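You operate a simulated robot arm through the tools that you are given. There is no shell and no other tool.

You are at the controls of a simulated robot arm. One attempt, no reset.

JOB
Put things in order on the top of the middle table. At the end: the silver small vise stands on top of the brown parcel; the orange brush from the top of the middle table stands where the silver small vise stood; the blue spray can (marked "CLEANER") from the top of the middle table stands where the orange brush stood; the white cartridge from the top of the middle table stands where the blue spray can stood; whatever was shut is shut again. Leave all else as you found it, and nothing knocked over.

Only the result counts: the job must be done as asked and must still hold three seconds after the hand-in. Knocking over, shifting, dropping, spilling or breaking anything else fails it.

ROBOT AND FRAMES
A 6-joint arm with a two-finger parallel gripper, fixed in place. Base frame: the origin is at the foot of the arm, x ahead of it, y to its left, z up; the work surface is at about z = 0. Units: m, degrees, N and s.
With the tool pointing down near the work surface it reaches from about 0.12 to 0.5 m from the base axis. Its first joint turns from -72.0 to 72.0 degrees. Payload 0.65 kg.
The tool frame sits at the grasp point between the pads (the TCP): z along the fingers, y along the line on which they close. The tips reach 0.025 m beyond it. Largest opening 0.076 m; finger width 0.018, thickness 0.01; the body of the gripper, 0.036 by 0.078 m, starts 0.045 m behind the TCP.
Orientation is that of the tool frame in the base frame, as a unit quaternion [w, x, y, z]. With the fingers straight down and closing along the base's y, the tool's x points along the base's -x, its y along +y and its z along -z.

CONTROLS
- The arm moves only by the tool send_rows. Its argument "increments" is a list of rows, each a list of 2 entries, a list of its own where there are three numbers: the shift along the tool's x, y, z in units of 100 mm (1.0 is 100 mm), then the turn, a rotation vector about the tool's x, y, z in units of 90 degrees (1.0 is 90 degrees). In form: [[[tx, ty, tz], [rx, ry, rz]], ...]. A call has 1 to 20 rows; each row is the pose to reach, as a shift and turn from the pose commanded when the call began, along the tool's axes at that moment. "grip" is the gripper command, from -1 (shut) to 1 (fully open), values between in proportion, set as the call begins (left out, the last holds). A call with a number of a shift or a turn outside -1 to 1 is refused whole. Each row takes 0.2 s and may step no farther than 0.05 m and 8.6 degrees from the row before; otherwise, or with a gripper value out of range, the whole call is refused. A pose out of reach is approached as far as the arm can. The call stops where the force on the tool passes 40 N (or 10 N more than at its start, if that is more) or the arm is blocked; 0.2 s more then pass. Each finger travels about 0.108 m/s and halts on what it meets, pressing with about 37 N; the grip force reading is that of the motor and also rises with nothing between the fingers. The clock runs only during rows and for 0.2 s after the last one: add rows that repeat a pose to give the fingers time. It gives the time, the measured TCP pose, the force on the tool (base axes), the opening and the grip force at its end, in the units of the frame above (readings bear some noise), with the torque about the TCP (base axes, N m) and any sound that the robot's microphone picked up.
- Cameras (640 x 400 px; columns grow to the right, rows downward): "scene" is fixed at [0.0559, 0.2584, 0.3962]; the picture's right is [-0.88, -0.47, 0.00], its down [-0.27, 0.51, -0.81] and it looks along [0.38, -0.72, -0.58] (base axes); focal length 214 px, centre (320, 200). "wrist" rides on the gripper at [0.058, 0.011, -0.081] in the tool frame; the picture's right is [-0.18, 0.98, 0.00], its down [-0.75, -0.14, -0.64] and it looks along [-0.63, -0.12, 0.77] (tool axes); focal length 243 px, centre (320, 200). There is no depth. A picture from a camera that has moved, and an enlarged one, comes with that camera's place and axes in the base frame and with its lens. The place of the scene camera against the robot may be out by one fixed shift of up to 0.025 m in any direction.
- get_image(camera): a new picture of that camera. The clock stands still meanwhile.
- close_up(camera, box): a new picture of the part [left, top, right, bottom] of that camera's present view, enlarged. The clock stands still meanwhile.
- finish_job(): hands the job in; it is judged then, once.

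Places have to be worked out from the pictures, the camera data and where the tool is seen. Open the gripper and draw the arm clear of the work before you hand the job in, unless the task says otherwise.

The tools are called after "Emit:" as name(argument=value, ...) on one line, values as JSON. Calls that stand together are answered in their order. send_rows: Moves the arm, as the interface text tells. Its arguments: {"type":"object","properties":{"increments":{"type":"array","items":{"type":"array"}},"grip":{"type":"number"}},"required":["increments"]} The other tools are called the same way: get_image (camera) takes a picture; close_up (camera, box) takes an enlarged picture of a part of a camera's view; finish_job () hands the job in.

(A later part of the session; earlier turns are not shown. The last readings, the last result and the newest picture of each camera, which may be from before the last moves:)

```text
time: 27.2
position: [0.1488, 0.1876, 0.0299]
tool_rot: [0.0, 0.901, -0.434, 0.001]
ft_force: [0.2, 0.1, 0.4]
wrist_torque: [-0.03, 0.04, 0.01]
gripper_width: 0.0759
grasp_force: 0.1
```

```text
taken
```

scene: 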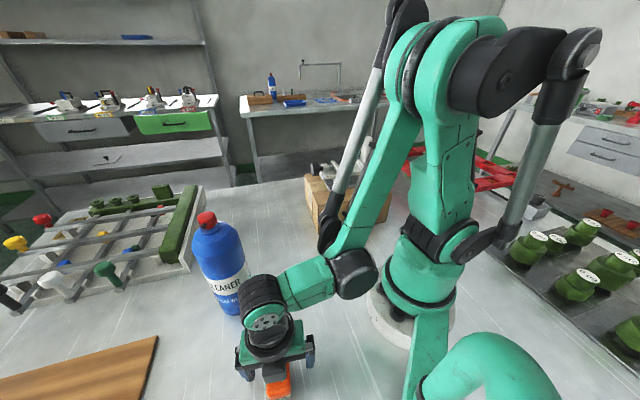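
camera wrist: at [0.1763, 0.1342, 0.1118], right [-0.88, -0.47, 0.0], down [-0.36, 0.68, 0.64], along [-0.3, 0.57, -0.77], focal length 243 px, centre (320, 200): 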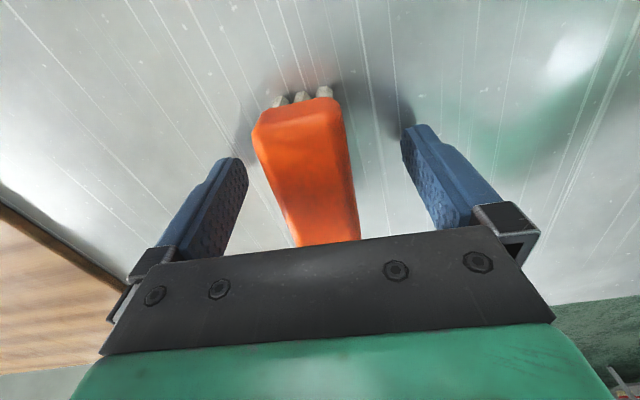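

The brush lies between the fingers; I close on it.

Emit:
send_rows(increments=[[[0, 0, 0], [0, 0, 0]], [[0, 0, 0], [0, 0, 0]], [[0, 0, 0], [0, 0, 0]], [[0, 0, 0], [0, 0, 0]]], grip=-1)

Emit:
get_image(camera="wrist")

```text
time: 28.2
position: [0.149, 0.1881, 0.0303]
tool_rot: [0.001, 0.901, -0.434, 0.002]
ft_force: [-0.7, 0.2, -0.3]
wrist_torque: [0.0, 0.0, -0.02]
gripper_width: 0.0313
grasp_force: 37.1
```

```text
taken
camera wrist: at [0.1763, 0.1342, 0.112], right [-0.88, -0.47, 0.0], down [-0.36, 0.68, 0.64], along [-0.3, 0.57, -0.77], focal length 243 px, centre (320, 200)
```

wrist: 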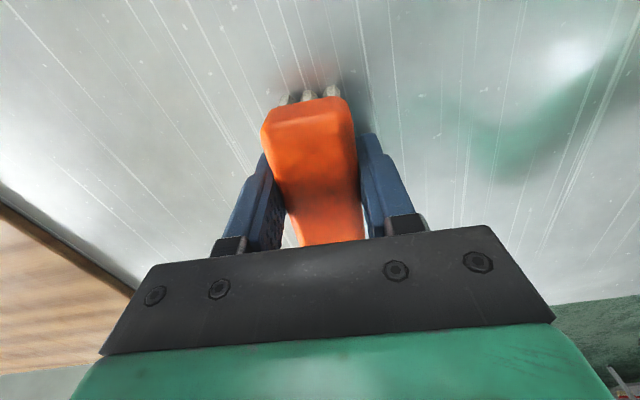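

Gripped at 0.031 m. I lift it straight up.

Emit:
send_rows(increments=[[[0, 0, -0.1], [0, 0, 0]], [[0, 0, -0.3], [0, 0, 0]], [[0, 0, -0.55], [0, 0, 0]], [[0, 0, -0.8], [0, 0, 0]], [[0, 0, -1.0], [0, 0, 0]]])

Emit:
get_image(camera="wrist")

Emit:
close_up(camera="scene", box=[160, 200, 400, 400])

```text
time: 29.4
position: [0.1479, 0.1868, 0.1303]
tool_rot: [-0.001, 0.901, -0.433, 0.0]
ft_force: [-0.7, 0.8, -0.6]
wrist_torque: [0.02, 0.03, 0.01]
gripper_width: 0.0312
grasp_force: 37.3
```

```text
taken
camera wrist: at [0.1754, 0.1337, 0.2128], right [-0.88, -0.47, 0.0], down [-0.36, 0.68, 0.64], along [-0.3, 0.57, -0.77], focal length 243 px, centre (320, 200)
```

wrist: 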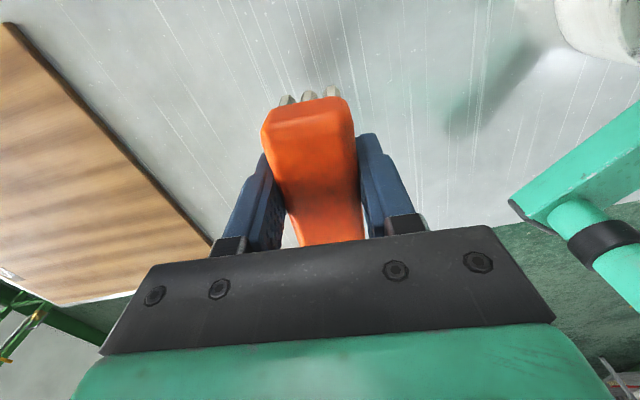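

```text
2.00 times, centred on (280, 300) of scene
camera zoom: at [0.0559, 0.2584, 0.3962], right [-0.88, -0.47, 0.0], down [-0.27, 0.51, -0.81], along [0.38, -0.72, -0.58], focal length 429 px, centre (400, 0)
```

zoom: 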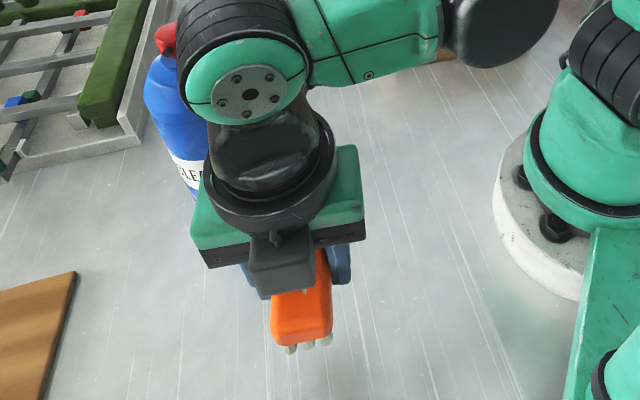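

The brush hangs level at the same relative pose. I raise it above can height, then swing it around toward the former vise place.

Emit:
send_rows(increments=[[[0, 0, -0.33], [0, 0, 0]], [[0, 0, -0.66], [0, 0, 0]], [[0, 0, -1.0], [0, 0, 0]]])

Emit:
send_rows(increments=[[[0.2, 0.02, -0.2], [0, 0, 0.068]], [[0.45, 0.05, -0.4], [0, 0, 0.137]], [[0.7, 0.08, -0.4], [0, 0, 0.205]], [[0.965, 0.105, -0.4], [0, 0, 0.273]]])

Emit:
send_rows(increments=[[[0.25, 0, 0], [0, 0, 0.067]], [[0.5, 0, 0], [0, 0, 0.134]], [[0.75, -0.01, 0], [0, 0, 0.2]], [[0.98, -0.013, 0], [0, 0, 0.267]]])

Emit:
send_rows(increments=[[[0.15, -0.19, 0.05], [0, 0, 0.067]], [[0.3, -0.38, 0.1], [0, 0, 0.134]], [[0.44, -0.57, 0.15], [0, 0, 0.2]], [[0.576, -0.762, 0.2], [0, 0, 0.267]]])

Emit:
get_image(camera="scene")

Emit:
get_image(camera="wrist")

```text
time: 30.2
position: [0.1468, 0.1872, 0.2308]
tool_rot: [-0.001, 0.901, -0.433, 0.001]
ft_force: [0.5, 0.0, -0.1]
wrist_torque: [0.01, 0.01, 0.03]
gripper_width: 0.0311
grasp_force: 37.2
```

```text
time: 31.2
position: [0.2009, 0.1043, 0.2694]
tool_rot: [0.0, 0.788, -0.616, 0.001]
ft_force: [0.8, 0.8, -0.1]
wrist_torque: [-0.03, 0.02, 0.03]
gripper_width: 0.0311
grasp_force: 37.1
```

```text
time: 32.2
position: [0.2252, 0.0088, 0.2719]
tool_rot: [0.0, -0.643, 0.766, 0.0]
ft_force: [-0.3, 0.1, -1.1]
wrist_torque: [0.01, -0.02, -0.05]
gripper_width: 0.0311
grasp_force: 37.3
```

```text
time: 33.2
position: [0.288, -0.0606, 0.2518]
tool_rot: [0.001, -0.469, 0.883, -0.001]
ft_force: [-0.7, 0.0, -0.1]
wrist_torque: [0.02, 0.0, 0.05]
gripper_width: 0.031
grasp_force: 37.3
```

```text
taken
```

scene: 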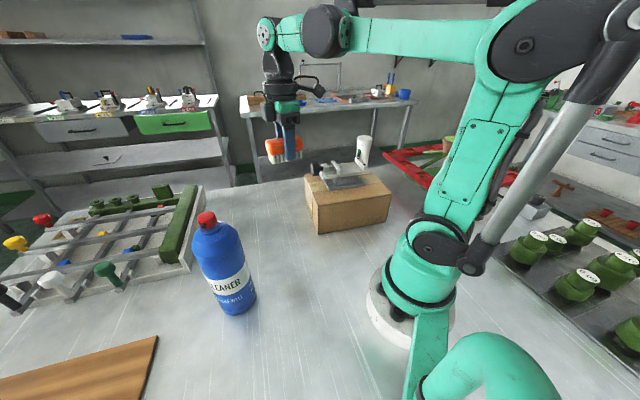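

```text
taken
camera wrist: at [0.2471, -0.103, 0.3327], right [-0.71, 0.7, 0.0], down [0.54, 0.54, 0.64], along [0.45, 0.46, -0.77], focal length 243 px, centre (320, 200)
```

wrist: 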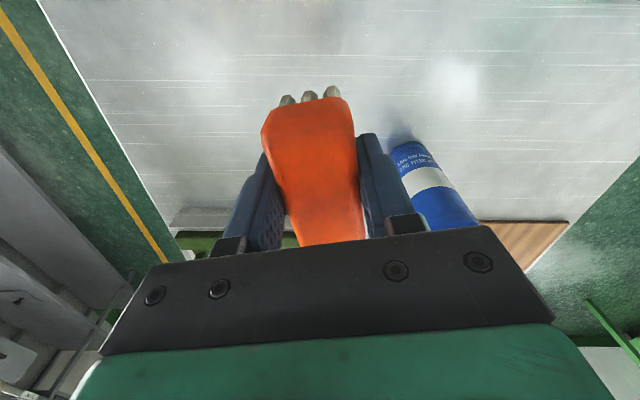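

I carry it out to the former vise place at (0.4585, −0.121), descending on the way.

Emit:
send_rows(increments=[[[-0.08, -0.3, 0.05], [0, 0, 0]], [[-0.16, -0.6, 0.1], [0, 0, 0]], [[-0.23, -0.88, 0.15], [0, 0, 0]]])

Emit:
send_rows(increments=[[[-0.08, -0.3, 0.1], [0, 0, 0]], [[-0.16, -0.6, 0.3], [0, 0, 0]], [[-0.226, -0.871, 0.6], [0, 0, 0]], [[-0.226, -0.871, 0.9], [0, 0, 0]], [[-0.226, -0.871, 1.0], [0, 0, 0]]])

Emit:
get_image(camera="scene")

Emit:
get_image(camera="wrist")

```text
time: 34.0
position: [0.3745, -0.0888, 0.237]
tool_rot: [0.0, -0.469, 0.883, -0.001]
ft_force: [0.0, -1.1, -0.7]
wrist_torque: [0.03, 0.03, 0.04]
gripper_width: 0.0317
grasp_force: 36.9
```

```text
time: 35.2
position: [0.4609, -0.1192, 0.1351]
tool_rot: [0.0, -0.469, 0.883, -0.001]
ft_force: [-0.1, -0.9, -1.4]
wrist_torque: [0.01, 0.01, 0.01]
gripper_width: 0.0314
grasp_force: 37.5
```

```text
taken
```

scene: 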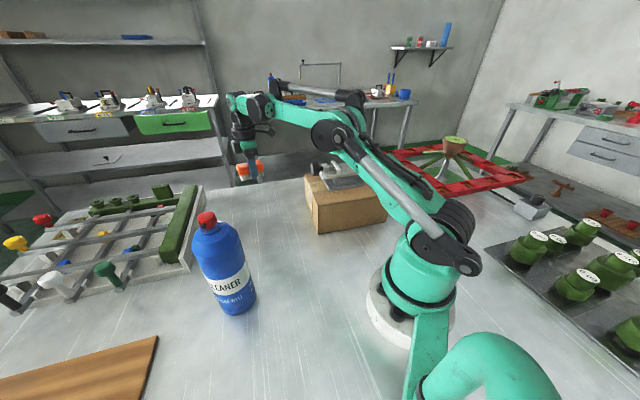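

```text
taken
camera wrist: at [0.4188, -0.1627, 0.217], right [-0.71, 0.7, 0.0], down [0.54, 0.55, 0.64], along [0.45, 0.46, -0.77], focal length 243 px, centre (320, 200)
```

wrist: 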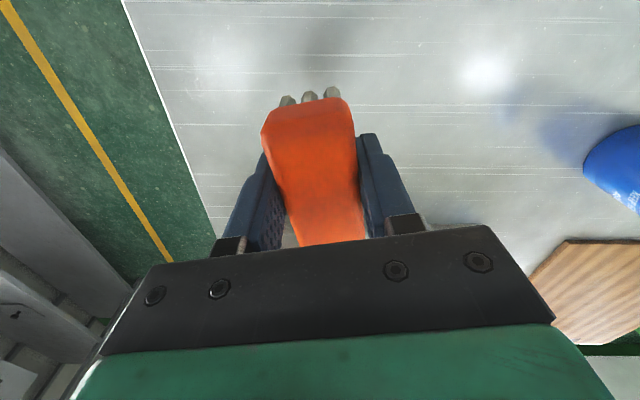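

The TCP is at (0.461, −0.119) with z = 0.135. I go down to about 0.035, then feel for the table.

Emit:
send_rows(increments=[[[0.02, 0.008, 0.3], [0, 0, 0]], [[0.022, 0.008, 0.6], [0, 0, 0]], [[0.022, 0.008, 0.8], [0, 0, 0]], [[0.022, 0.008, 0.95], [0, 0, 0]], [[0.022, 0.008, 1.0], [0, 0, 0]], [[0.022, 0.008, 1.0], [0, 0, 0]]])

Emit:
close_up(camera="scene", box=[190, 120, 330, 240])

```text
time: 36.6
position: [0.4582, -0.1215, 0.0352]
tool_rot: [0.0, -0.469, 0.883, -0.002]
ft_force: [0.3, 0.2, -0.5]
wrist_torque: [0.02, 0.02, 0.01]
gripper_width: 0.0313
grasp_force: 37.0
```

```text
3.33 times, centred on (260, 180) of scene
camera zoom: at [0.0559, 0.2584, 0.3962], right [-0.88, -0.47, 0.0], down [-0.27, 0.51, -0.81], along [0.38, -0.72, -0.58], focal length 715 px, centre (520, 267)
```

zoom: 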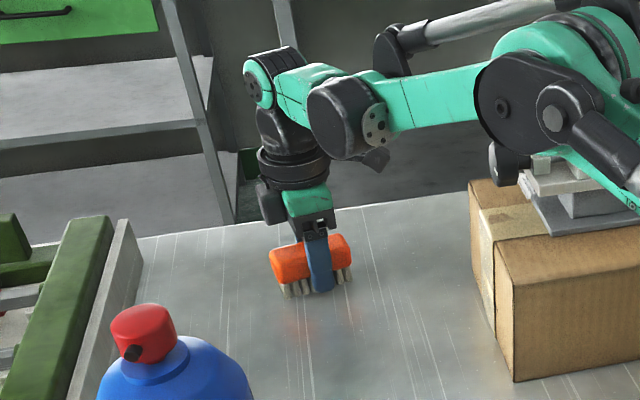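

The brush is about 4 mm above the table at the right spot. I lower slowly.

Emit:
send_rows(increments=[[[0, 0, 0.02], [0, 0, 0]], [[0, 0, 0.04], [0, 0, 0]], [[0, 0, 0.04], [0, 0, 0]]])

```text
time: 37.4
position: [0.4589, -0.1205, 0.0315]
tool_rot: [0.0, -0.469, 0.883, -0.001]
ft_force: [-0.3, 0.0, -0.7]
wrist_torque: [0.0, -0.01, -0.01]
gripper_width: 0.0312
grasp_force: 36.8
```

Emit:
send_rows(increments=[[[0, 0, 0.01], [0, 0, 0]], [[0, 0, 0.015], [0, 0, 0]]])

```text
time: 38.0
position: [0.4584, -0.1211, 0.0305]
tool_rot: [0.0, -0.47, 0.883, -0.001]
ft_force: [0.3, 0.9, 2.3]
wrist_torque: [-0.03, 0.07, 0.0]
gripper_width: 0.0316
grasp_force: 37.3
```

The force has turned positive, so the bristles touch the table. I open and back off upward.

Emit:
send_rows(increments=[[[0, 0, 0], [0, 0, 0]], [[0, 0, 0], [0, 0, 0]], [[0, 0, 0], [0, 0, 0]]], grip=1)

Emit:
send_rows(increments=[[[0, 0, -0.15], [0, 0, 0]], [[0, 0, -0.4], [0, 0, 0]], [[0, 0, -0.7], [0, 0, 0]], [[0, 0, -1.0], [0, 0, 0]]])

Emit:
get_image(camera="wrist")

Emit:
close_up(camera="scene", box=[190, 120, 430, 280])

```text
time: 38.8
position: [0.4588, -0.1207, 0.0307]
tool_rot: [-0.001, -0.469, 0.883, -0.001]
ft_force: [0.5, -0.3, 0.5]
wrist_torque: [-0.01, 0.03, 0.0]
gripper_width: 0.0758
grasp_force: 0.1
```

```text
time: 39.8
position: [0.4586, -0.1223, 0.1313]
tool_rot: [0.0, -0.469, 0.883, -0.001]
ft_force: [-0.5, -0.5, -0.1]
wrist_torque: [-0.01, 0.02, -0.03]
gripper_width: 0.076
grasp_force: 0.0
```

```text
taken
camera wrist: at [0.4173, -0.1644, 0.2122], right [-0.71, 0.7, 0.0], down [0.54, 0.55, 0.64], along [0.45, 0.46, -0.77], focal length 243 px, centre (320, 200)
```

wrist: 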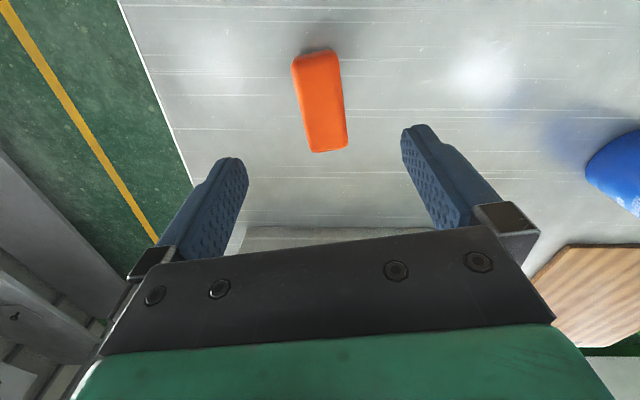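

```text
2.50 times, centred on (310, 200) of scene
camera zoom: at [0.0559, 0.2584, 0.3962], right [-0.88, -0.47, 0.0], down [-0.27, 0.51, -0.81], along [0.38, -0.72, -0.58], focal length 536 px, centre (345, 200)
```

zoom: 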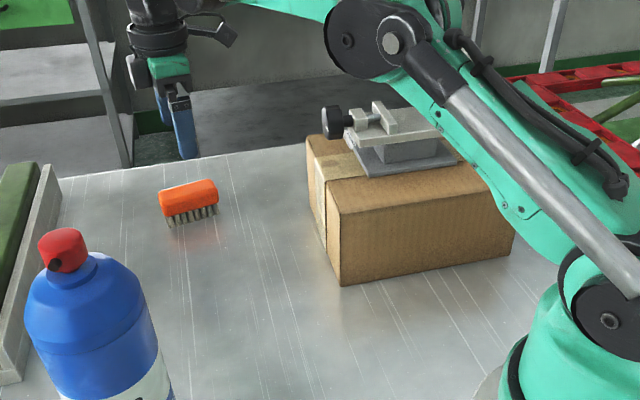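

The brush stands upright at the vise's old place. Next I retreat and move to view the can.

Emit:
send_rows(increments=[[[0, 0, -0.35], [0, 0, 0]], [[0.02, 0.25, -0.7], [0, 0, 0]], [[0.063, 0.665, -1.0], [0, 0, 0]]])

Emit:
send_rows(increments=[[[0.01, 0.3, -0.2], [0, 0, 0.06]], [[0.02, 0.6, -0.4], [0, 0, 0.12]], [[0.03, 0.94, -0.6], [0, 0, 0.178]]])

Emit:
send_rows(increments=[[[0.03, 0.33, 0], [0, 0, 0.055]], [[0.06, 0.66, 0], [0, 0, 0.11]], [[0.086, 0.986, 0], [0, 0, 0.167]]])

Emit:
send_rows(increments=[[[0.07, 0.3, 0.07], [0, 0, 0]], [[0.14, 0.6, 0.14], [0, 0, 0]], [[0.22, 0.875, 0.2], [0, 0, 0]], [[0.22, 0.875, 0.2], [0, 0, 0]]])

Emit:
get_image(camera="wrist")

Emit:
get_image(camera="scene")

```text
refused: row 3 steps farther than a row can; nothing moved
```

```text
time: 40.6
position: [0.3785, -0.0718, 0.1899]
tool_rot: [0.0, -0.34, 0.94, -0.001]
ft_force: [0.3, 0.2, 0.6]
wrist_torque: [0.03, 0.03, -0.01]
gripper_width: 0.076
grasp_force: 0.1
```

```text
time: 41.4
position: [0.3077, -0.0017, 0.1896]
tool_rot: [0.001, -0.215, 0.977, 0.0]
ft_force: [-0.1, -0.3, -0.2]
wrist_torque: [0.0, -0.01, 0.03]
gripper_width: 0.0761
grasp_force: 0.1
```

```text
time: 42.4
position: [0.2525, 0.069, 0.1694]
tool_rot: [0.001, -0.216, 0.976, -0.001]
ft_force: [-0.6, -0.2, -0.3]
wrist_torque: [-0.02, 0.02, -0.02]
gripper_width: 0.076
grasp_force: 0.1
```

```text
taken
camera wrist: at [0.1952, 0.055, 0.2507], right [-0.25, 0.97, 0.0], down [0.74, 0.19, 0.64], along [0.62, 0.16, -0.77], focal length 243 px, centre (320, 200)
```

wrist: 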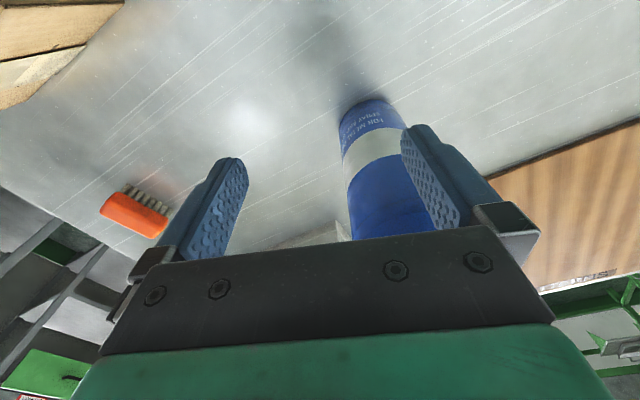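

```text
taken
```

scene: 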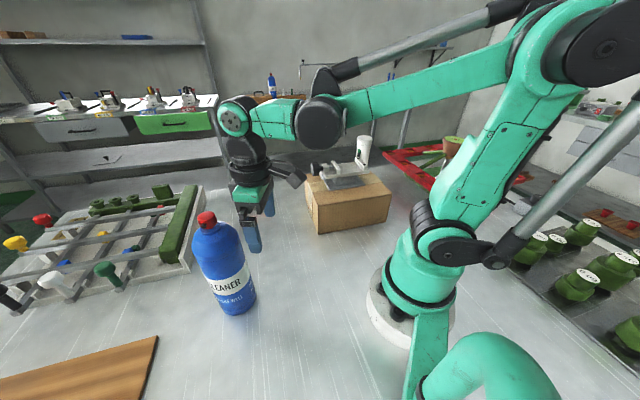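

The first move was refused, so the later ones ran lower than planned. Nothing was touched: forces stayed near zero and the can is intact. I rise straight up now and will batch more carefully from here.

Emit:
send_rows(increments=[[[0, 0, -0.33], [0, 0, 0]], [[0, 0, -0.66], [0, 0, 0]], [[0, 0, -1.0], [0, 0, 0]], [[0, 0, -1.0], [0, 0, 0]]])

Emit:
get_image(camera="scene")

Emit:
get_image(camera="wrist")

```text
time: 43.4
position: [0.2525, 0.069, 0.2683]
tool_rot: [0.001, -0.216, 0.976, -0.001]
ft_force: [0.3, 0.5, 0.1]
wrist_torque: [-0.01, 0.01, -0.04]
gripper_width: 0.0759
grasp_force: 0.0
```

```text
taken
```

scene: 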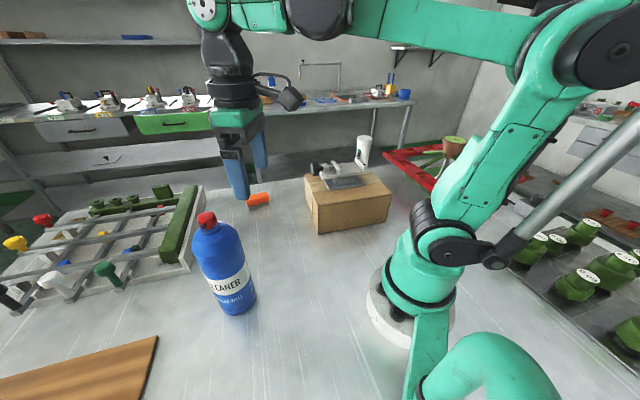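

```text
taken
camera wrist: at [0.1966, 0.0534, 0.3495], right [-0.25, 0.97, 0.0], down [0.74, 0.19, 0.64], along [0.62, 0.16, -0.77], focal length 243 px, centre (320, 200)
```

wrist: 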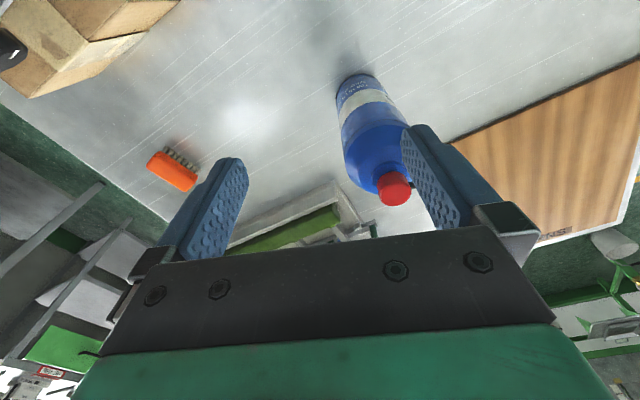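

Emit:
close_up(camera="wrist", box=[310, 60, 430, 220])

Emit:
close_up(camera="scene", box=[170, 195, 290, 325])

```text
2.50 times, centred on (370, 140) of wrist
camera zoom: at [0.1966, 0.0534, 0.3495], right [-0.25, 0.97, 0.0], down [0.74, 0.19, 0.64], along [0.62, 0.16, -0.77], focal length 606 px, centre (195, 350)
```

zoom: 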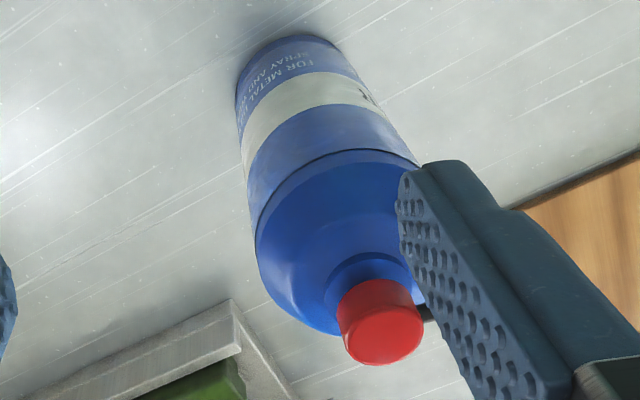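

```text
3.08 times, centred on (230, 260) of scene
camera zoom: at [0.0559, 0.2584, 0.3962], right [-0.88, -0.47, 0.0], down [-0.27, 0.51, -0.81], along [0.38, -0.72, -0.58], focal length 660 px, centre (597, 15)
```

zoom: 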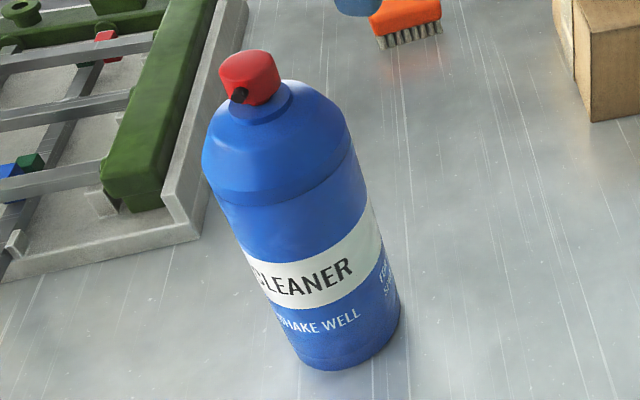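

Emit:
close_up(camera="scene", box=[185, 200, 255, 270])

```text
5.71 times, centred on (220, 235) of scene
camera zoom: at [0.0559, 0.2584, 0.3962], right [-0.88, -0.47, 0.0], down [-0.27, 0.51, -0.81], along [0.38, -0.72, -0.58], focal length 1226 px, centre (891, 0)
```

zoom: 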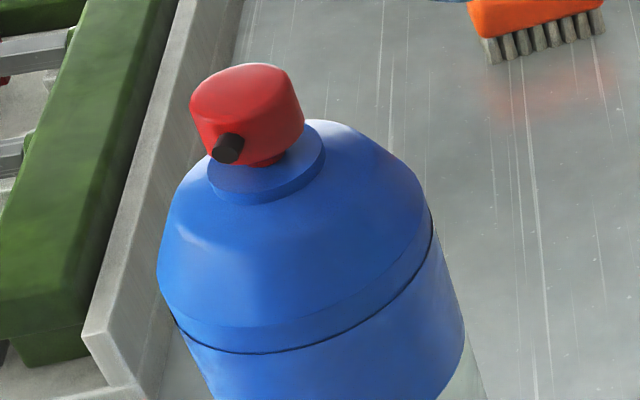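

From both cameras, the can's axis is at about (0.290, 0.1355), its straight wall runs up to z ≈ 0.165, and the cap top is at about 0.214. I move above it with 4 cm clearance to check the centring.

Emit:
send_rows(increments=[[[0, 0, -0.15], [0, 0, 0]], [[-0.2, 0.15, -0.15], [0, 0, 0]], [[-0.42, 0.3, -0.15], [0, 0, 0]], [[-0.62, 0.445, -0.15], [0, 0, 0]], [[-0.62, 0.445, -0.15], [0, 0, 0]]])

Emit:
get_image(camera="wrist")

Emit:
get_image(camera="scene")

```text
time: 44.6
position: [0.2904, 0.1353, 0.2836]
tool_rot: [0.002, -0.215, 0.977, 0.0]
ft_force: [-0.2, 0.4, 0.1]
wrist_torque: [0.01, 0.03, 0.0]
gripper_width: 0.0761
grasp_force: 0.1
```

```text
taken
camera wrist: at [0.233, 0.1206, 0.3653], right [-0.25, 0.97, 0.0], down [0.74, 0.19, 0.64], along [0.62, 0.16, -0.77], focal length 243 px, centre (320, 200)
```

wrist: 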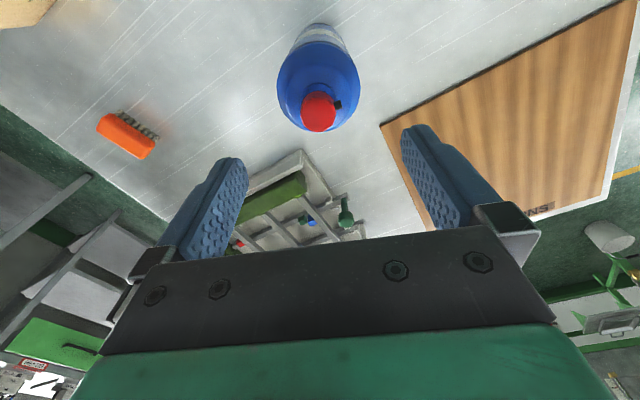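

```text
taken
```

scene: 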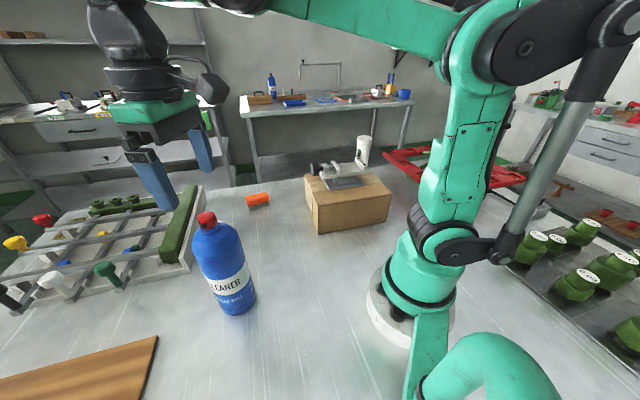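

Emit:
close_up(camera="wrist", box=[260, 10, 380, 150])

```text
2.86 times, centred on (320, 80) of wrist
camera zoom: at [0.233, 0.1206, 0.3653], right [-0.25, 0.97, 0.0], down [0.74, 0.19, 0.64], along [0.62, 0.16, -0.77], focal length 693 px, centre (320, 543)
```

zoom: 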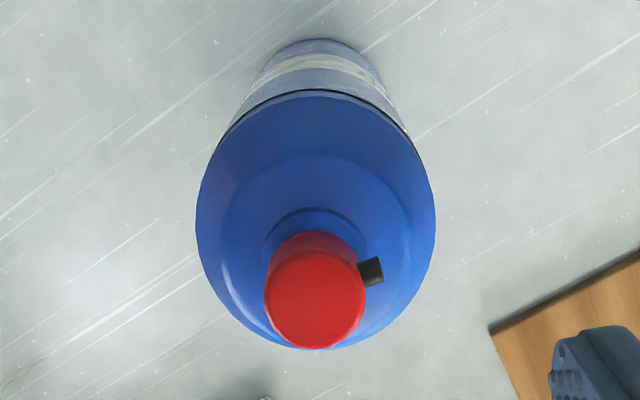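

The can axis is within 1–2 mm of the TCP line, and the diameter is about 0.065 m. I descend with open jaws in careful steps.

Emit:
send_rows(increments=[[[0.01, -0.005, 0.25], [0, 0, 0]], [[0.015, -0.005, 0.5], [0, 0, 0]], [[0.015, -0.005, 0.75], [0, 0, 0]], [[0.015, -0.005, 0.85], [0, 0, 0]], [[0.015, -0.005, 0.85], [0, 0, 0]]])

Emit:
get_image(camera="wrist")

Emit:
close_up(camera="scene", box=[140, 120, 300, 320])

```text
time: 45.8
position: [0.287, 0.1349, 0.1999]
tool_rot: [0.001, -0.215, 0.977, -0.001]
ft_force: [-0.3, 0.8, 0.0]
wrist_torque: [-0.02, 0.01, -0.02]
gripper_width: 0.0761
grasp_force: 0.2
```

```text
taken
camera wrist: at [0.2298, 0.1192, 0.2812], right [-0.25, 0.97, 0.0], down [0.74, 0.19, 0.64], along [0.62, 0.16, -0.77], focal length 243 px, centre (320, 200)
```

wrist: 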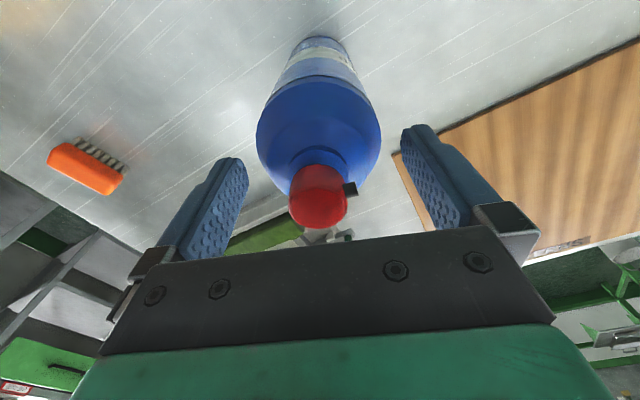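

```text
2.00 times, centred on (220, 220) of scene
camera zoom: at [0.0559, 0.2584, 0.3962], right [-0.88, -0.47, 0.0], down [-0.27, 0.51, -0.81], along [0.38, -0.72, -0.58], focal length 429 px, centre (520, 160)
```

zoom: 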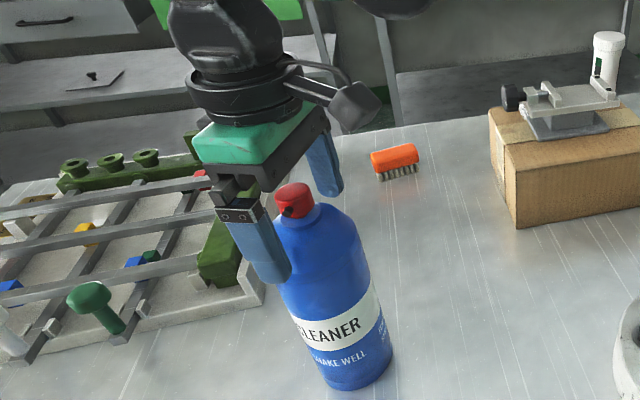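

Centred well. I continue down in small steps and watch for the palm touching the cap.

Emit:
send_rows(increments=[[[0, 0, 0.08], [0, 0, 0]], [[0, 0, 0.16], [0, 0, 0]], [[0, 0, 0.2], [0, 0, 0]], [[0, 0, 0.2], [0, 0, 0]]])

Emit:
get_image(camera="wrist")

Emit:
close_up(camera="scene", box=[160, 170, 260, 270])

```text
time: 46.8
position: [0.2889, 0.1357, 0.1801]
tool_rot: [0.001, -0.216, 0.976, -0.001]
ft_force: [-1.2, -0.5, -0.2]
wrist_torque: [0.01, 0.0, 0.01]
gripper_width: 0.0761
grasp_force: 0.2
```

```text
taken
camera wrist: at [0.2309, 0.1201, 0.2615], right [-0.25, 0.97, 0.0], down [0.74, 0.19, 0.64], along [0.62, 0.16, -0.77], focal length 243 px, centre (320, 200)
```

wrist: 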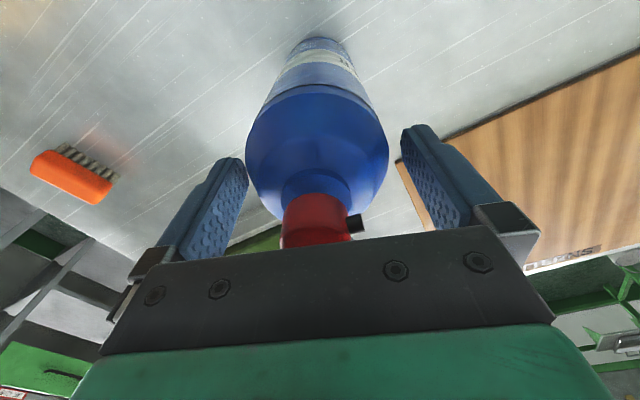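

```text
4.00 times, centred on (210, 220) of scene
camera zoom: at [0.0559, 0.2584, 0.3962], right [-0.88, -0.47, 0.0], down [-0.27, 0.51, -0.81], along [0.38, -0.72, -0.58], focal length 858 px, centre (760, 120)
```

zoom: 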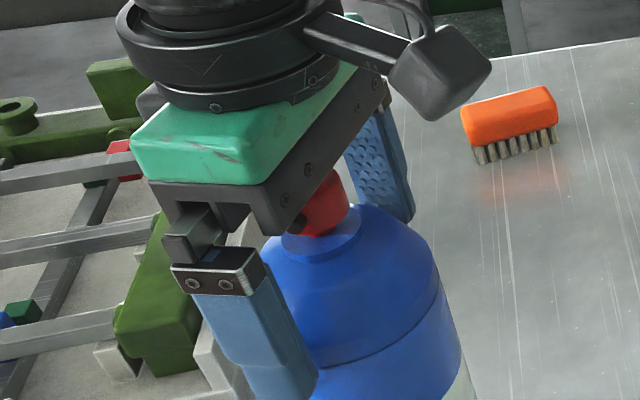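

Clearances look fine with no contact force. I go down another 6 mm.

Emit:
send_rows(increments=[[[0, 0, 0.03], [0, 0, 0]], [[0, 0, 0.06], [0, 0, 0]], [[0, 0, 0.06], [0, 0, 0]]])

Emit:
close_up(camera="scene", box=[160, 180, 280, 300])

```text
time: 47.6
position: [0.2885, 0.134, 0.1737]
tool_rot: [0.001, -0.215, 0.977, -0.001]
ft_force: [0.0, -0.6, -0.3]
wrist_torque: [0.0, -0.01, 0.04]
gripper_width: 0.0762
grasp_force: 0.0
```

```text
3.33 times, centred on (220, 240) of scene
camera zoom: at [0.0559, 0.2584, 0.3962], right [-0.88, -0.47, 0.0], down [-0.27, 0.51, -0.81], along [0.38, -0.72, -0.58], focal length 715 px, centre (653, 67)
```

zoom: 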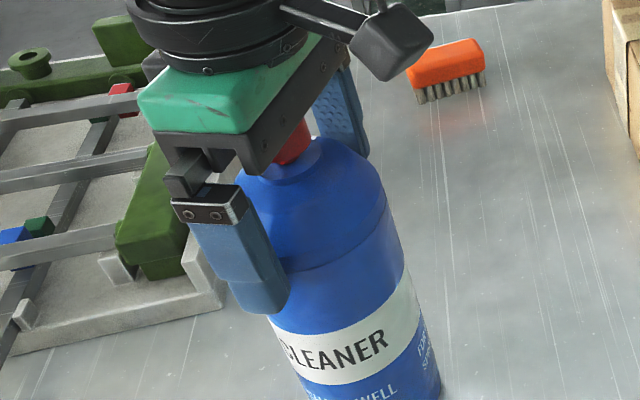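

Emit:
send_rows(increments=[[[0, 0, 0.01], [0, 0, 0]], [[0, 0, 0.02], [0, 0, 0]], [[0, 0, 0.02], [0, 0, 0]]])

Emit:
get_image(camera="wrist")

```text
time: 48.4
position: [0.2885, 0.1337, 0.172]
tool_rot: [0.001, -0.215, 0.977, -0.001]
ft_force: [-0.2, 0.8, 0.0]
wrist_torque: [0.0, 0.01, 0.02]
gripper_width: 0.0759
grasp_force: 0.1
```

```text
taken
camera wrist: at [0.2307, 0.1192, 0.2538], right [-0.25, 0.97, 0.0], down [0.74, 0.19, 0.64], along [0.62, 0.16, -0.77], focal length 243 px, centre (320, 200)
```

wrist: 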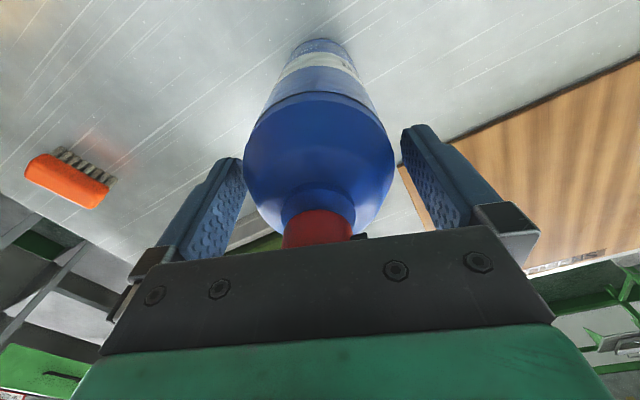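

Emit:
close_up(camera="wrist", box=[220, 100, 430, 240])

```text
2.86 times, centred on (325, 170) of wrist
camera zoom: at [0.2307, 0.1192, 0.2538], right [-0.25, 0.97, 0.0], down [0.74, 0.19, 0.64], along [0.62, 0.16, -0.77], focal length 693 px, centre (306, 286)
```

zoom: 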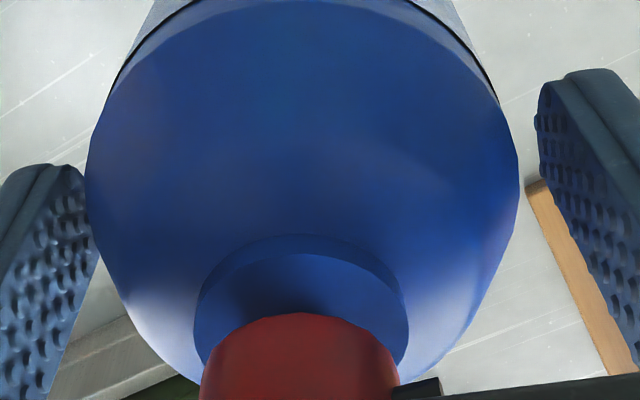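

In tool coordinates the can's edges compute to y = −0.0315 and +0.0318, so it is centred. I close the gripper.

Emit:
send_rows(increments=[[[0, 0, 0], [0, 0, 0]], [[0, 0, 0], [0, 0, 0]], [[0, 0, 0], [0, 0, 0]], [[0, 0, 0], [0, 0, 0]]], grip=-1)

Emit:
get_image(camera="wrist")

Emit:
close_up(camera="scene", box=[160, 180, 300, 330])

```text
time: 49.4
position: [0.2883, 0.1353, 0.1721]
tool_rot: [0.0, -0.216, 0.976, -0.001]
ft_force: [1.1, -1.2, 1.9]
wrist_torque: [-0.14, -0.1, -0.04]
gripper_width: 0.0648
grasp_force: 36.9
```

```text
taken
camera wrist: at [0.2307, 0.1192, 0.2538], right [-0.25, 0.97, 0.0], down [0.74, 0.19, 0.64], along [0.62, 0.16, -0.77], focal length 243 px, centre (320, 200)
```

wrist: 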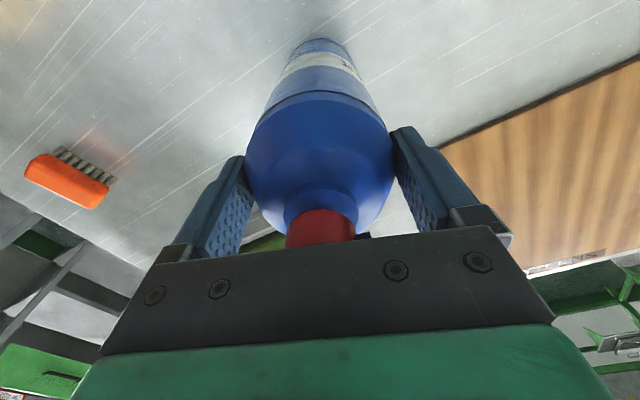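

```text
2.67 times, centred on (230, 255) of scene
camera zoom: at [0.0559, 0.2584, 0.3962], right [-0.88, -0.47, 0.0], down [-0.27, 0.51, -0.81], along [0.38, -0.72, -0.58], focal length 572 px, centre (560, 53)
```

zoom: 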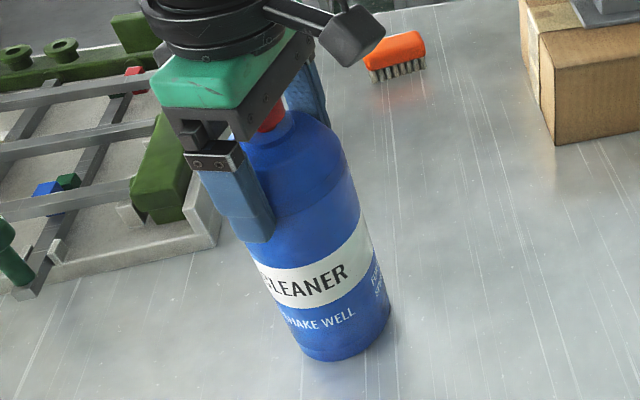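

Gripped at 0.0648 m. I lift gently by 2 cm first and check.

Emit:
send_rows(increments=[[[0, 0, -0.04], [0, 0, 0]], [[0, 0, -0.1], [0, 0, 0]], [[0, 0, -0.2], [0, 0, 0]], [[0, 0, -0.2], [0, 0, 0]]])

Emit:
close_up(camera="scene", box=[160, 180, 300, 330])

Emit:
get_image(camera="wrist")

```text
time: 50.4
position: [0.2875, 0.1355, 0.1928]
tool_rot: [0.001, -0.216, 0.976, 0.0]
ft_force: [-0.2, 1.3, -3.7]
wrist_torque: [0.01, 0.0, 0.03]
gripper_width: 0.0644
grasp_force: 36.8
```

```text
2.67 times, centred on (230, 255) of scene
camera zoom: at [0.0559, 0.2584, 0.3962], right [-0.88, -0.47, 0.0], down [-0.27, 0.51, -0.81], along [0.38, -0.72, -0.58], focal length 572 px, centre (560, 53)
```

zoom: 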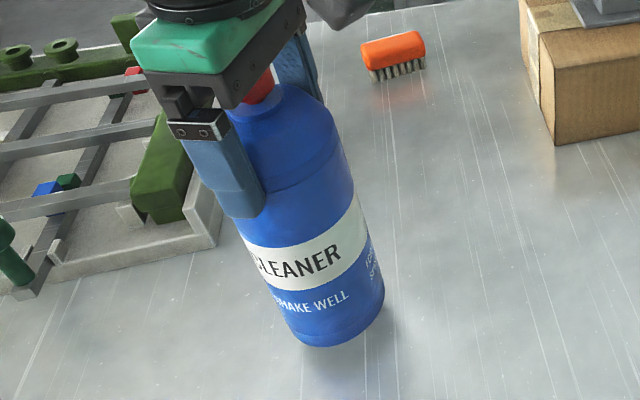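

```text
taken
camera wrist: at [0.2307, 0.1191, 0.2733], right [-0.25, 0.97, 0.0], down [0.74, 0.19, 0.64], along [0.62, 0.16, -0.77], focal length 243 px, centre (320, 200)
```

wrist: 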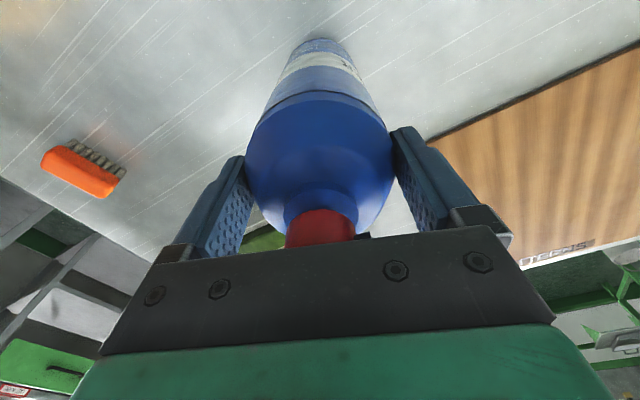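

The can is held upright at about 0.37 kg. I carry it low over free table toward the brush's old place.

Emit:
send_rows(increments=[[[0, 0, -0.15], [0, 0, 0]], [[0.2, 0.2, -0.2], [0, 0, -0.05]], [[0.4, 0.4, -0.2], [0, 0, -0.1]], [[0.6, 0.6, -0.2], [0, 0, -0.15]], [[0.6, 0.6, -0.2], [0, 0, -0.15]]])

Emit:
get_image(camera="scene")

```text
time: 51.6
position: [0.2088, 0.1652, 0.2118]
tool_rot: [0.001, -0.329, 0.944, -0.001]
ft_force: [0.3, 0.6, -2.9]
wrist_torque: [0.02, 0.02, 0.02]
gripper_width: 0.0647
grasp_force: 37.5
```

```text
taken
```

scene: 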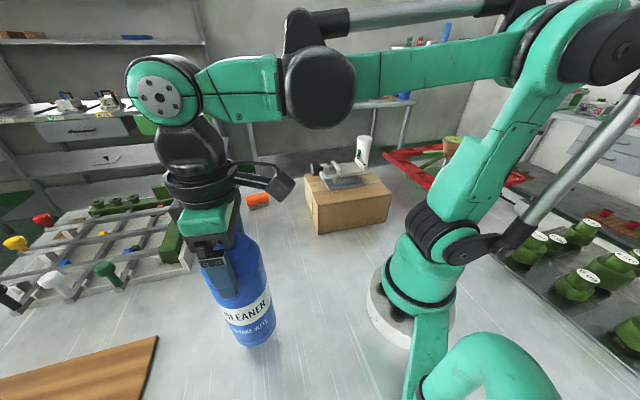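

Going well; on to above the brush's old place at (0.1485, 0.1885).

Emit:
send_rows(increments=[[[0.11, 0.19, 0], [0, 0, -0.05]], [[0.22, 0.37, 0], [0, 0, -0.1]], [[0.328, 0.557, 0], [0, 0, -0.15]], [[0.328, 0.557, 0], [0, 0, -0.15]]])

Emit:
get_image(camera="scene")

Emit:
get_image(camera="wrist")

```text
time: 52.6
position: [0.1487, 0.1868, 0.2122]
tool_rot: [0.001, -0.437, 0.899, -0.001]
ft_force: [0.5, 0.0, -3.1]
wrist_torque: [-0.02, -0.02, 0.0]
gripper_width: 0.0647
grasp_force: 37.1
```

```text
taken
```

scene: 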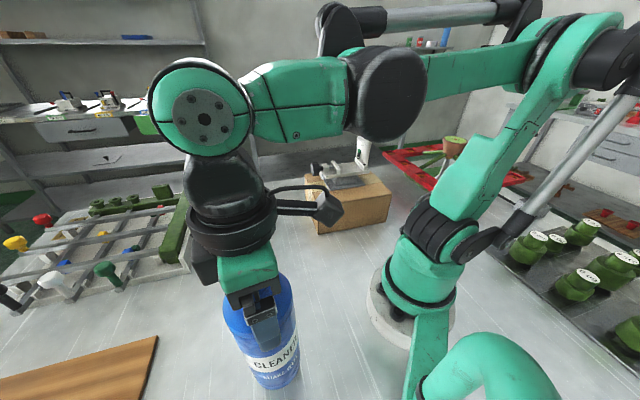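

```text
taken
camera wrist: at [0.1038, 0.1478, 0.2933], right [-0.66, 0.75, 0.0], down [0.57, 0.51, 0.64], along [0.48, 0.42, -0.77], focal length 243 px, centre (320, 200)
```

wrist: 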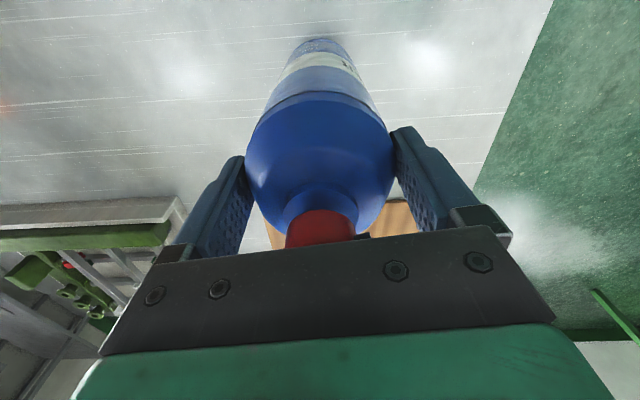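

Over the spot. I lower to about 4 mm above the table.

Emit:
send_rows(increments=[[[-0.008, 0.006, 0.12], [0, 0, 0]], [[-0.008, 0.006, 0.24], [0, 0, 0]], [[-0.008, 0.006, 0.34], [0, 0, 0]], [[-0.008, 0.006, 0.36], [0, 0, 0]], [[-0.008, 0.006, 0.36], [0, 0, 0]]])

Emit:
close_up(camera="scene", box=[180, 240, 340, 400])

```text
time: 53.8
position: [0.1477, 0.1876, 0.1758]
tool_rot: [0.0, -0.438, 0.899, 0.0]
ft_force: [-0.6, -0.1, -2.8]
wrist_torque: [-0.01, 0.02, 0.02]
gripper_width: 0.0649
grasp_force: 36.9
```

```text
2.50 times, centred on (260, 320) of scene
camera zoom: at [0.0559, 0.2584, 0.3962], right [-0.88, -0.47, 0.0], down [-0.27, 0.51, -0.81], along [0.38, -0.72, -0.58], focal length 536 px, centre (470, -100)
```

zoom: 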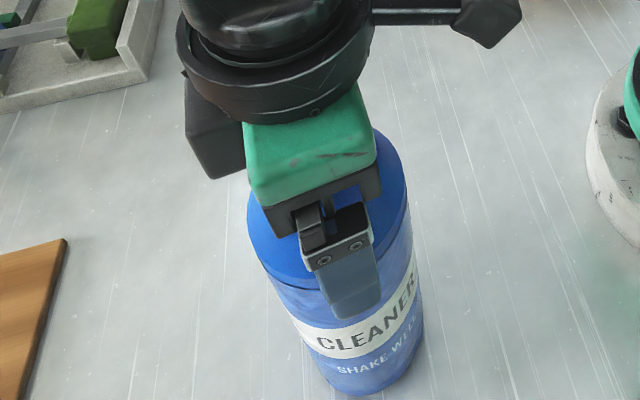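

Still free. I lower in 2 mm steps to contact.

Emit:
send_rows(increments=[[[0, 0, 0.01], [0, 0, 0]], [[0, 0, 0.02], [0, 0, 0]], [[0, 0, 0.02], [0, 0, 0]]])

```text
time: 54.6
position: [0.1486, 0.1876, 0.1734]
tool_rot: [0.0, -0.438, 0.899, -0.001]
ft_force: [-1.1, 0.9, -2.7]
wrist_torque: [0.0, -0.01, 0.02]
gripper_width: 0.0644
grasp_force: 37.3
```

Emit:
send_rows(increments=[[[0, 0, 0.01], [0, 0, 0]], [[0, 0, 0.015], [0, 0, 0]]])

```text
time: 55.2
position: [0.1497, 0.1879, 0.1718]
tool_rot: [0.002, -0.438, 0.899, -0.001]
ft_force: [-0.8, -2.3, 15.2]
wrist_torque: [0.06, 0.26, 0.04]
gripper_width: 0.0645
grasp_force: 37.6
```

The can is on the table. I ease off half a millimetre, then open.

Emit:
send_rows(increments=[[[0, 0, -0.006], [0, 0, 0]], [[0, 0, -0.006], [0, 0, 0]]])

Emit:
get_image(camera="wrist")

```text
time: 55.8
position: [0.1485, 0.187, 0.173]
tool_rot: [0.0, -0.438, 0.899, -0.002]
ft_force: [0.6, -0.5, -4.2]
wrist_torque: [0.0, 0.0, 0.01]
gripper_width: 0.0646
grasp_force: 37.0
```

```text
taken
camera wrist: at [0.1037, 0.1478, 0.2539], right [-0.66, 0.75, 0.0], down [0.57, 0.51, 0.64], along [0.48, 0.42, -0.77], focal length 243 px, centre (320, 200)
```

wrist: 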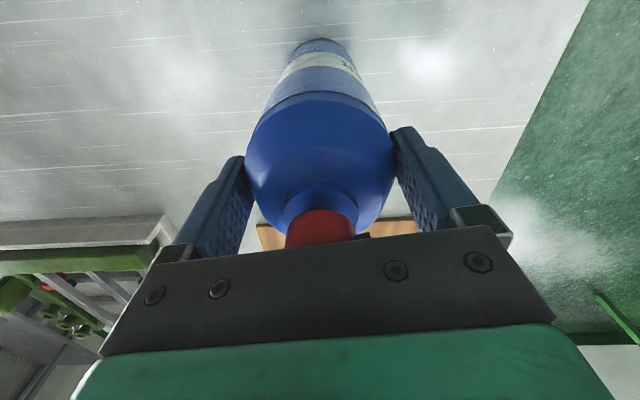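

Emit:
send_rows(increments=[[[0, 0, 0.004], [0, 0, 0]], [[0, 0, 0.004], [0, 0, 0]]])

```text
time: 56.4
position: [0.1494, 0.1869, 0.173]
tool_rot: [0.0, -0.437, 0.899, 0.0]
ft_force: [0.8, -1.6, 7.4]
wrist_torque: [-0.07, 0.18, 0.04]
gripper_width: 0.0647
grasp_force: 36.5
```

The can rests on the table with light pressure (7 N); I open now.

Emit:
send_rows(increments=[[[0, 0, 0], [0, 0, 0]], [[0, 0, 0], [0, 0, 0]], [[0, 0, 0], [0, 0, 0]]], grip=1)

Emit:
get_image(camera="wrist")

Emit:
close_up(camera="scene", box=[180, 240, 340, 400])

```text
time: 57.2
position: [0.148, 0.1871, 0.1725]
tool_rot: [0.0, -0.437, 0.899, -0.001]
ft_force: [-0.2, 0.2, -0.3]
wrist_torque: [0.0, 0.0, 0.02]
gripper_width: 0.0759
grasp_force: 0.1
```

```text
taken
camera wrist: at [0.1038, 0.148, 0.2537], right [-0.66, 0.75, 0.0], down [0.57, 0.51, 0.64], along [0.48, 0.42, -0.77], focal length 243 px, centre (320, 200)
```

wrist: 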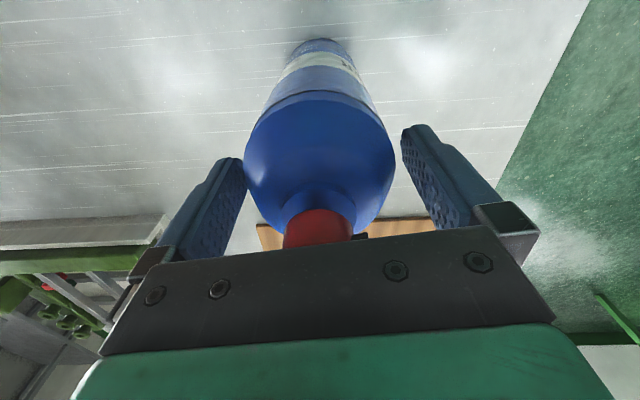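

```text
2.50 times, centred on (260, 320) of scene
camera zoom: at [0.0559, 0.2584, 0.3962], right [-0.88, -0.47, 0.0], down [-0.27, 0.51, -0.81], along [0.38, -0.72, -0.58], focal length 536 px, centre (470, -100)
```

zoom: 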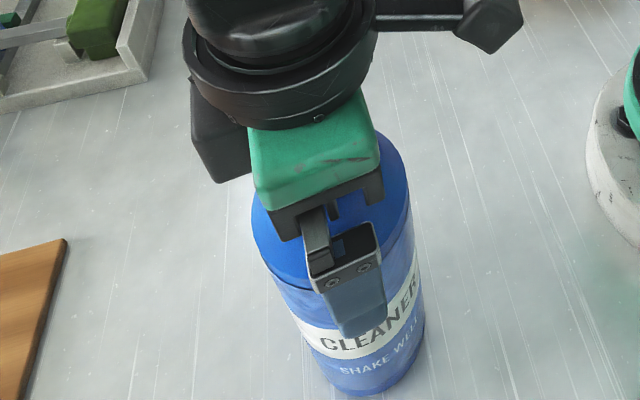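

Released with even gaps. I rise straight up off the can.

Emit:
send_rows(increments=[[[0, 0, -0.1], [0, 0, 0]], [[0, 0, -0.3], [0, 0, 0]], [[0, 0, -0.5], [0, 0, 0]], [[0, 0, -0.75], [0, 0, 0]], [[0, 0, -1.0], [0, 0, 0]]])

Emit:
get_image(camera="wrist")

Emit:
get_image(camera="scene")

```text
time: 58.4
position: [0.1491, 0.1876, 0.2731]
tool_rot: [0.0, -0.438, 0.899, -0.001]
ft_force: [0.9, 0.8, 0.4]
wrist_torque: [-0.03, 0.0, 0.01]
gripper_width: 0.0761
grasp_force: 0.0
```

```text
taken
camera wrist: at [0.1044, 0.148, 0.3547], right [-0.66, 0.75, 0.0], down [0.57, 0.51, 0.64], along [0.48, 0.42, -0.77], focal length 243 px, centre (320, 200)
```

wrist: 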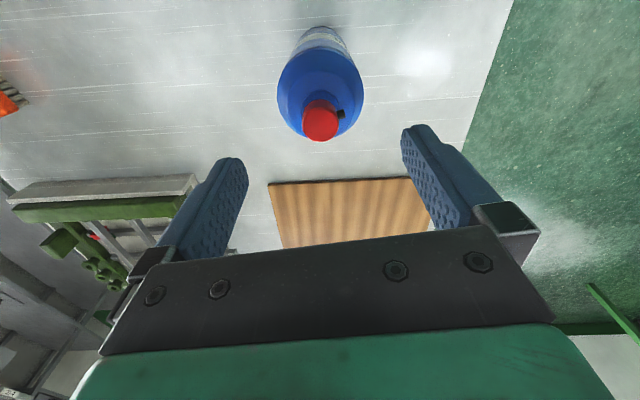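

```text
taken
```

scene: 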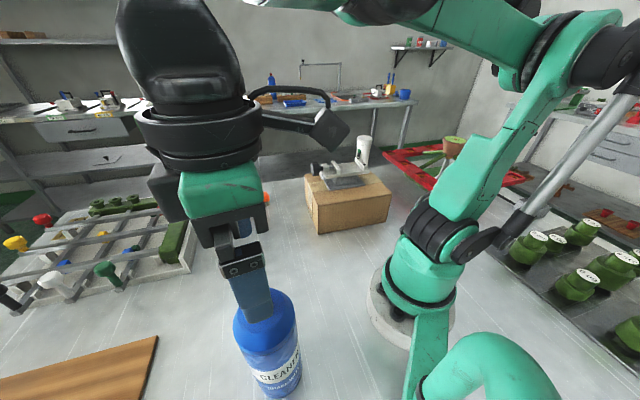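

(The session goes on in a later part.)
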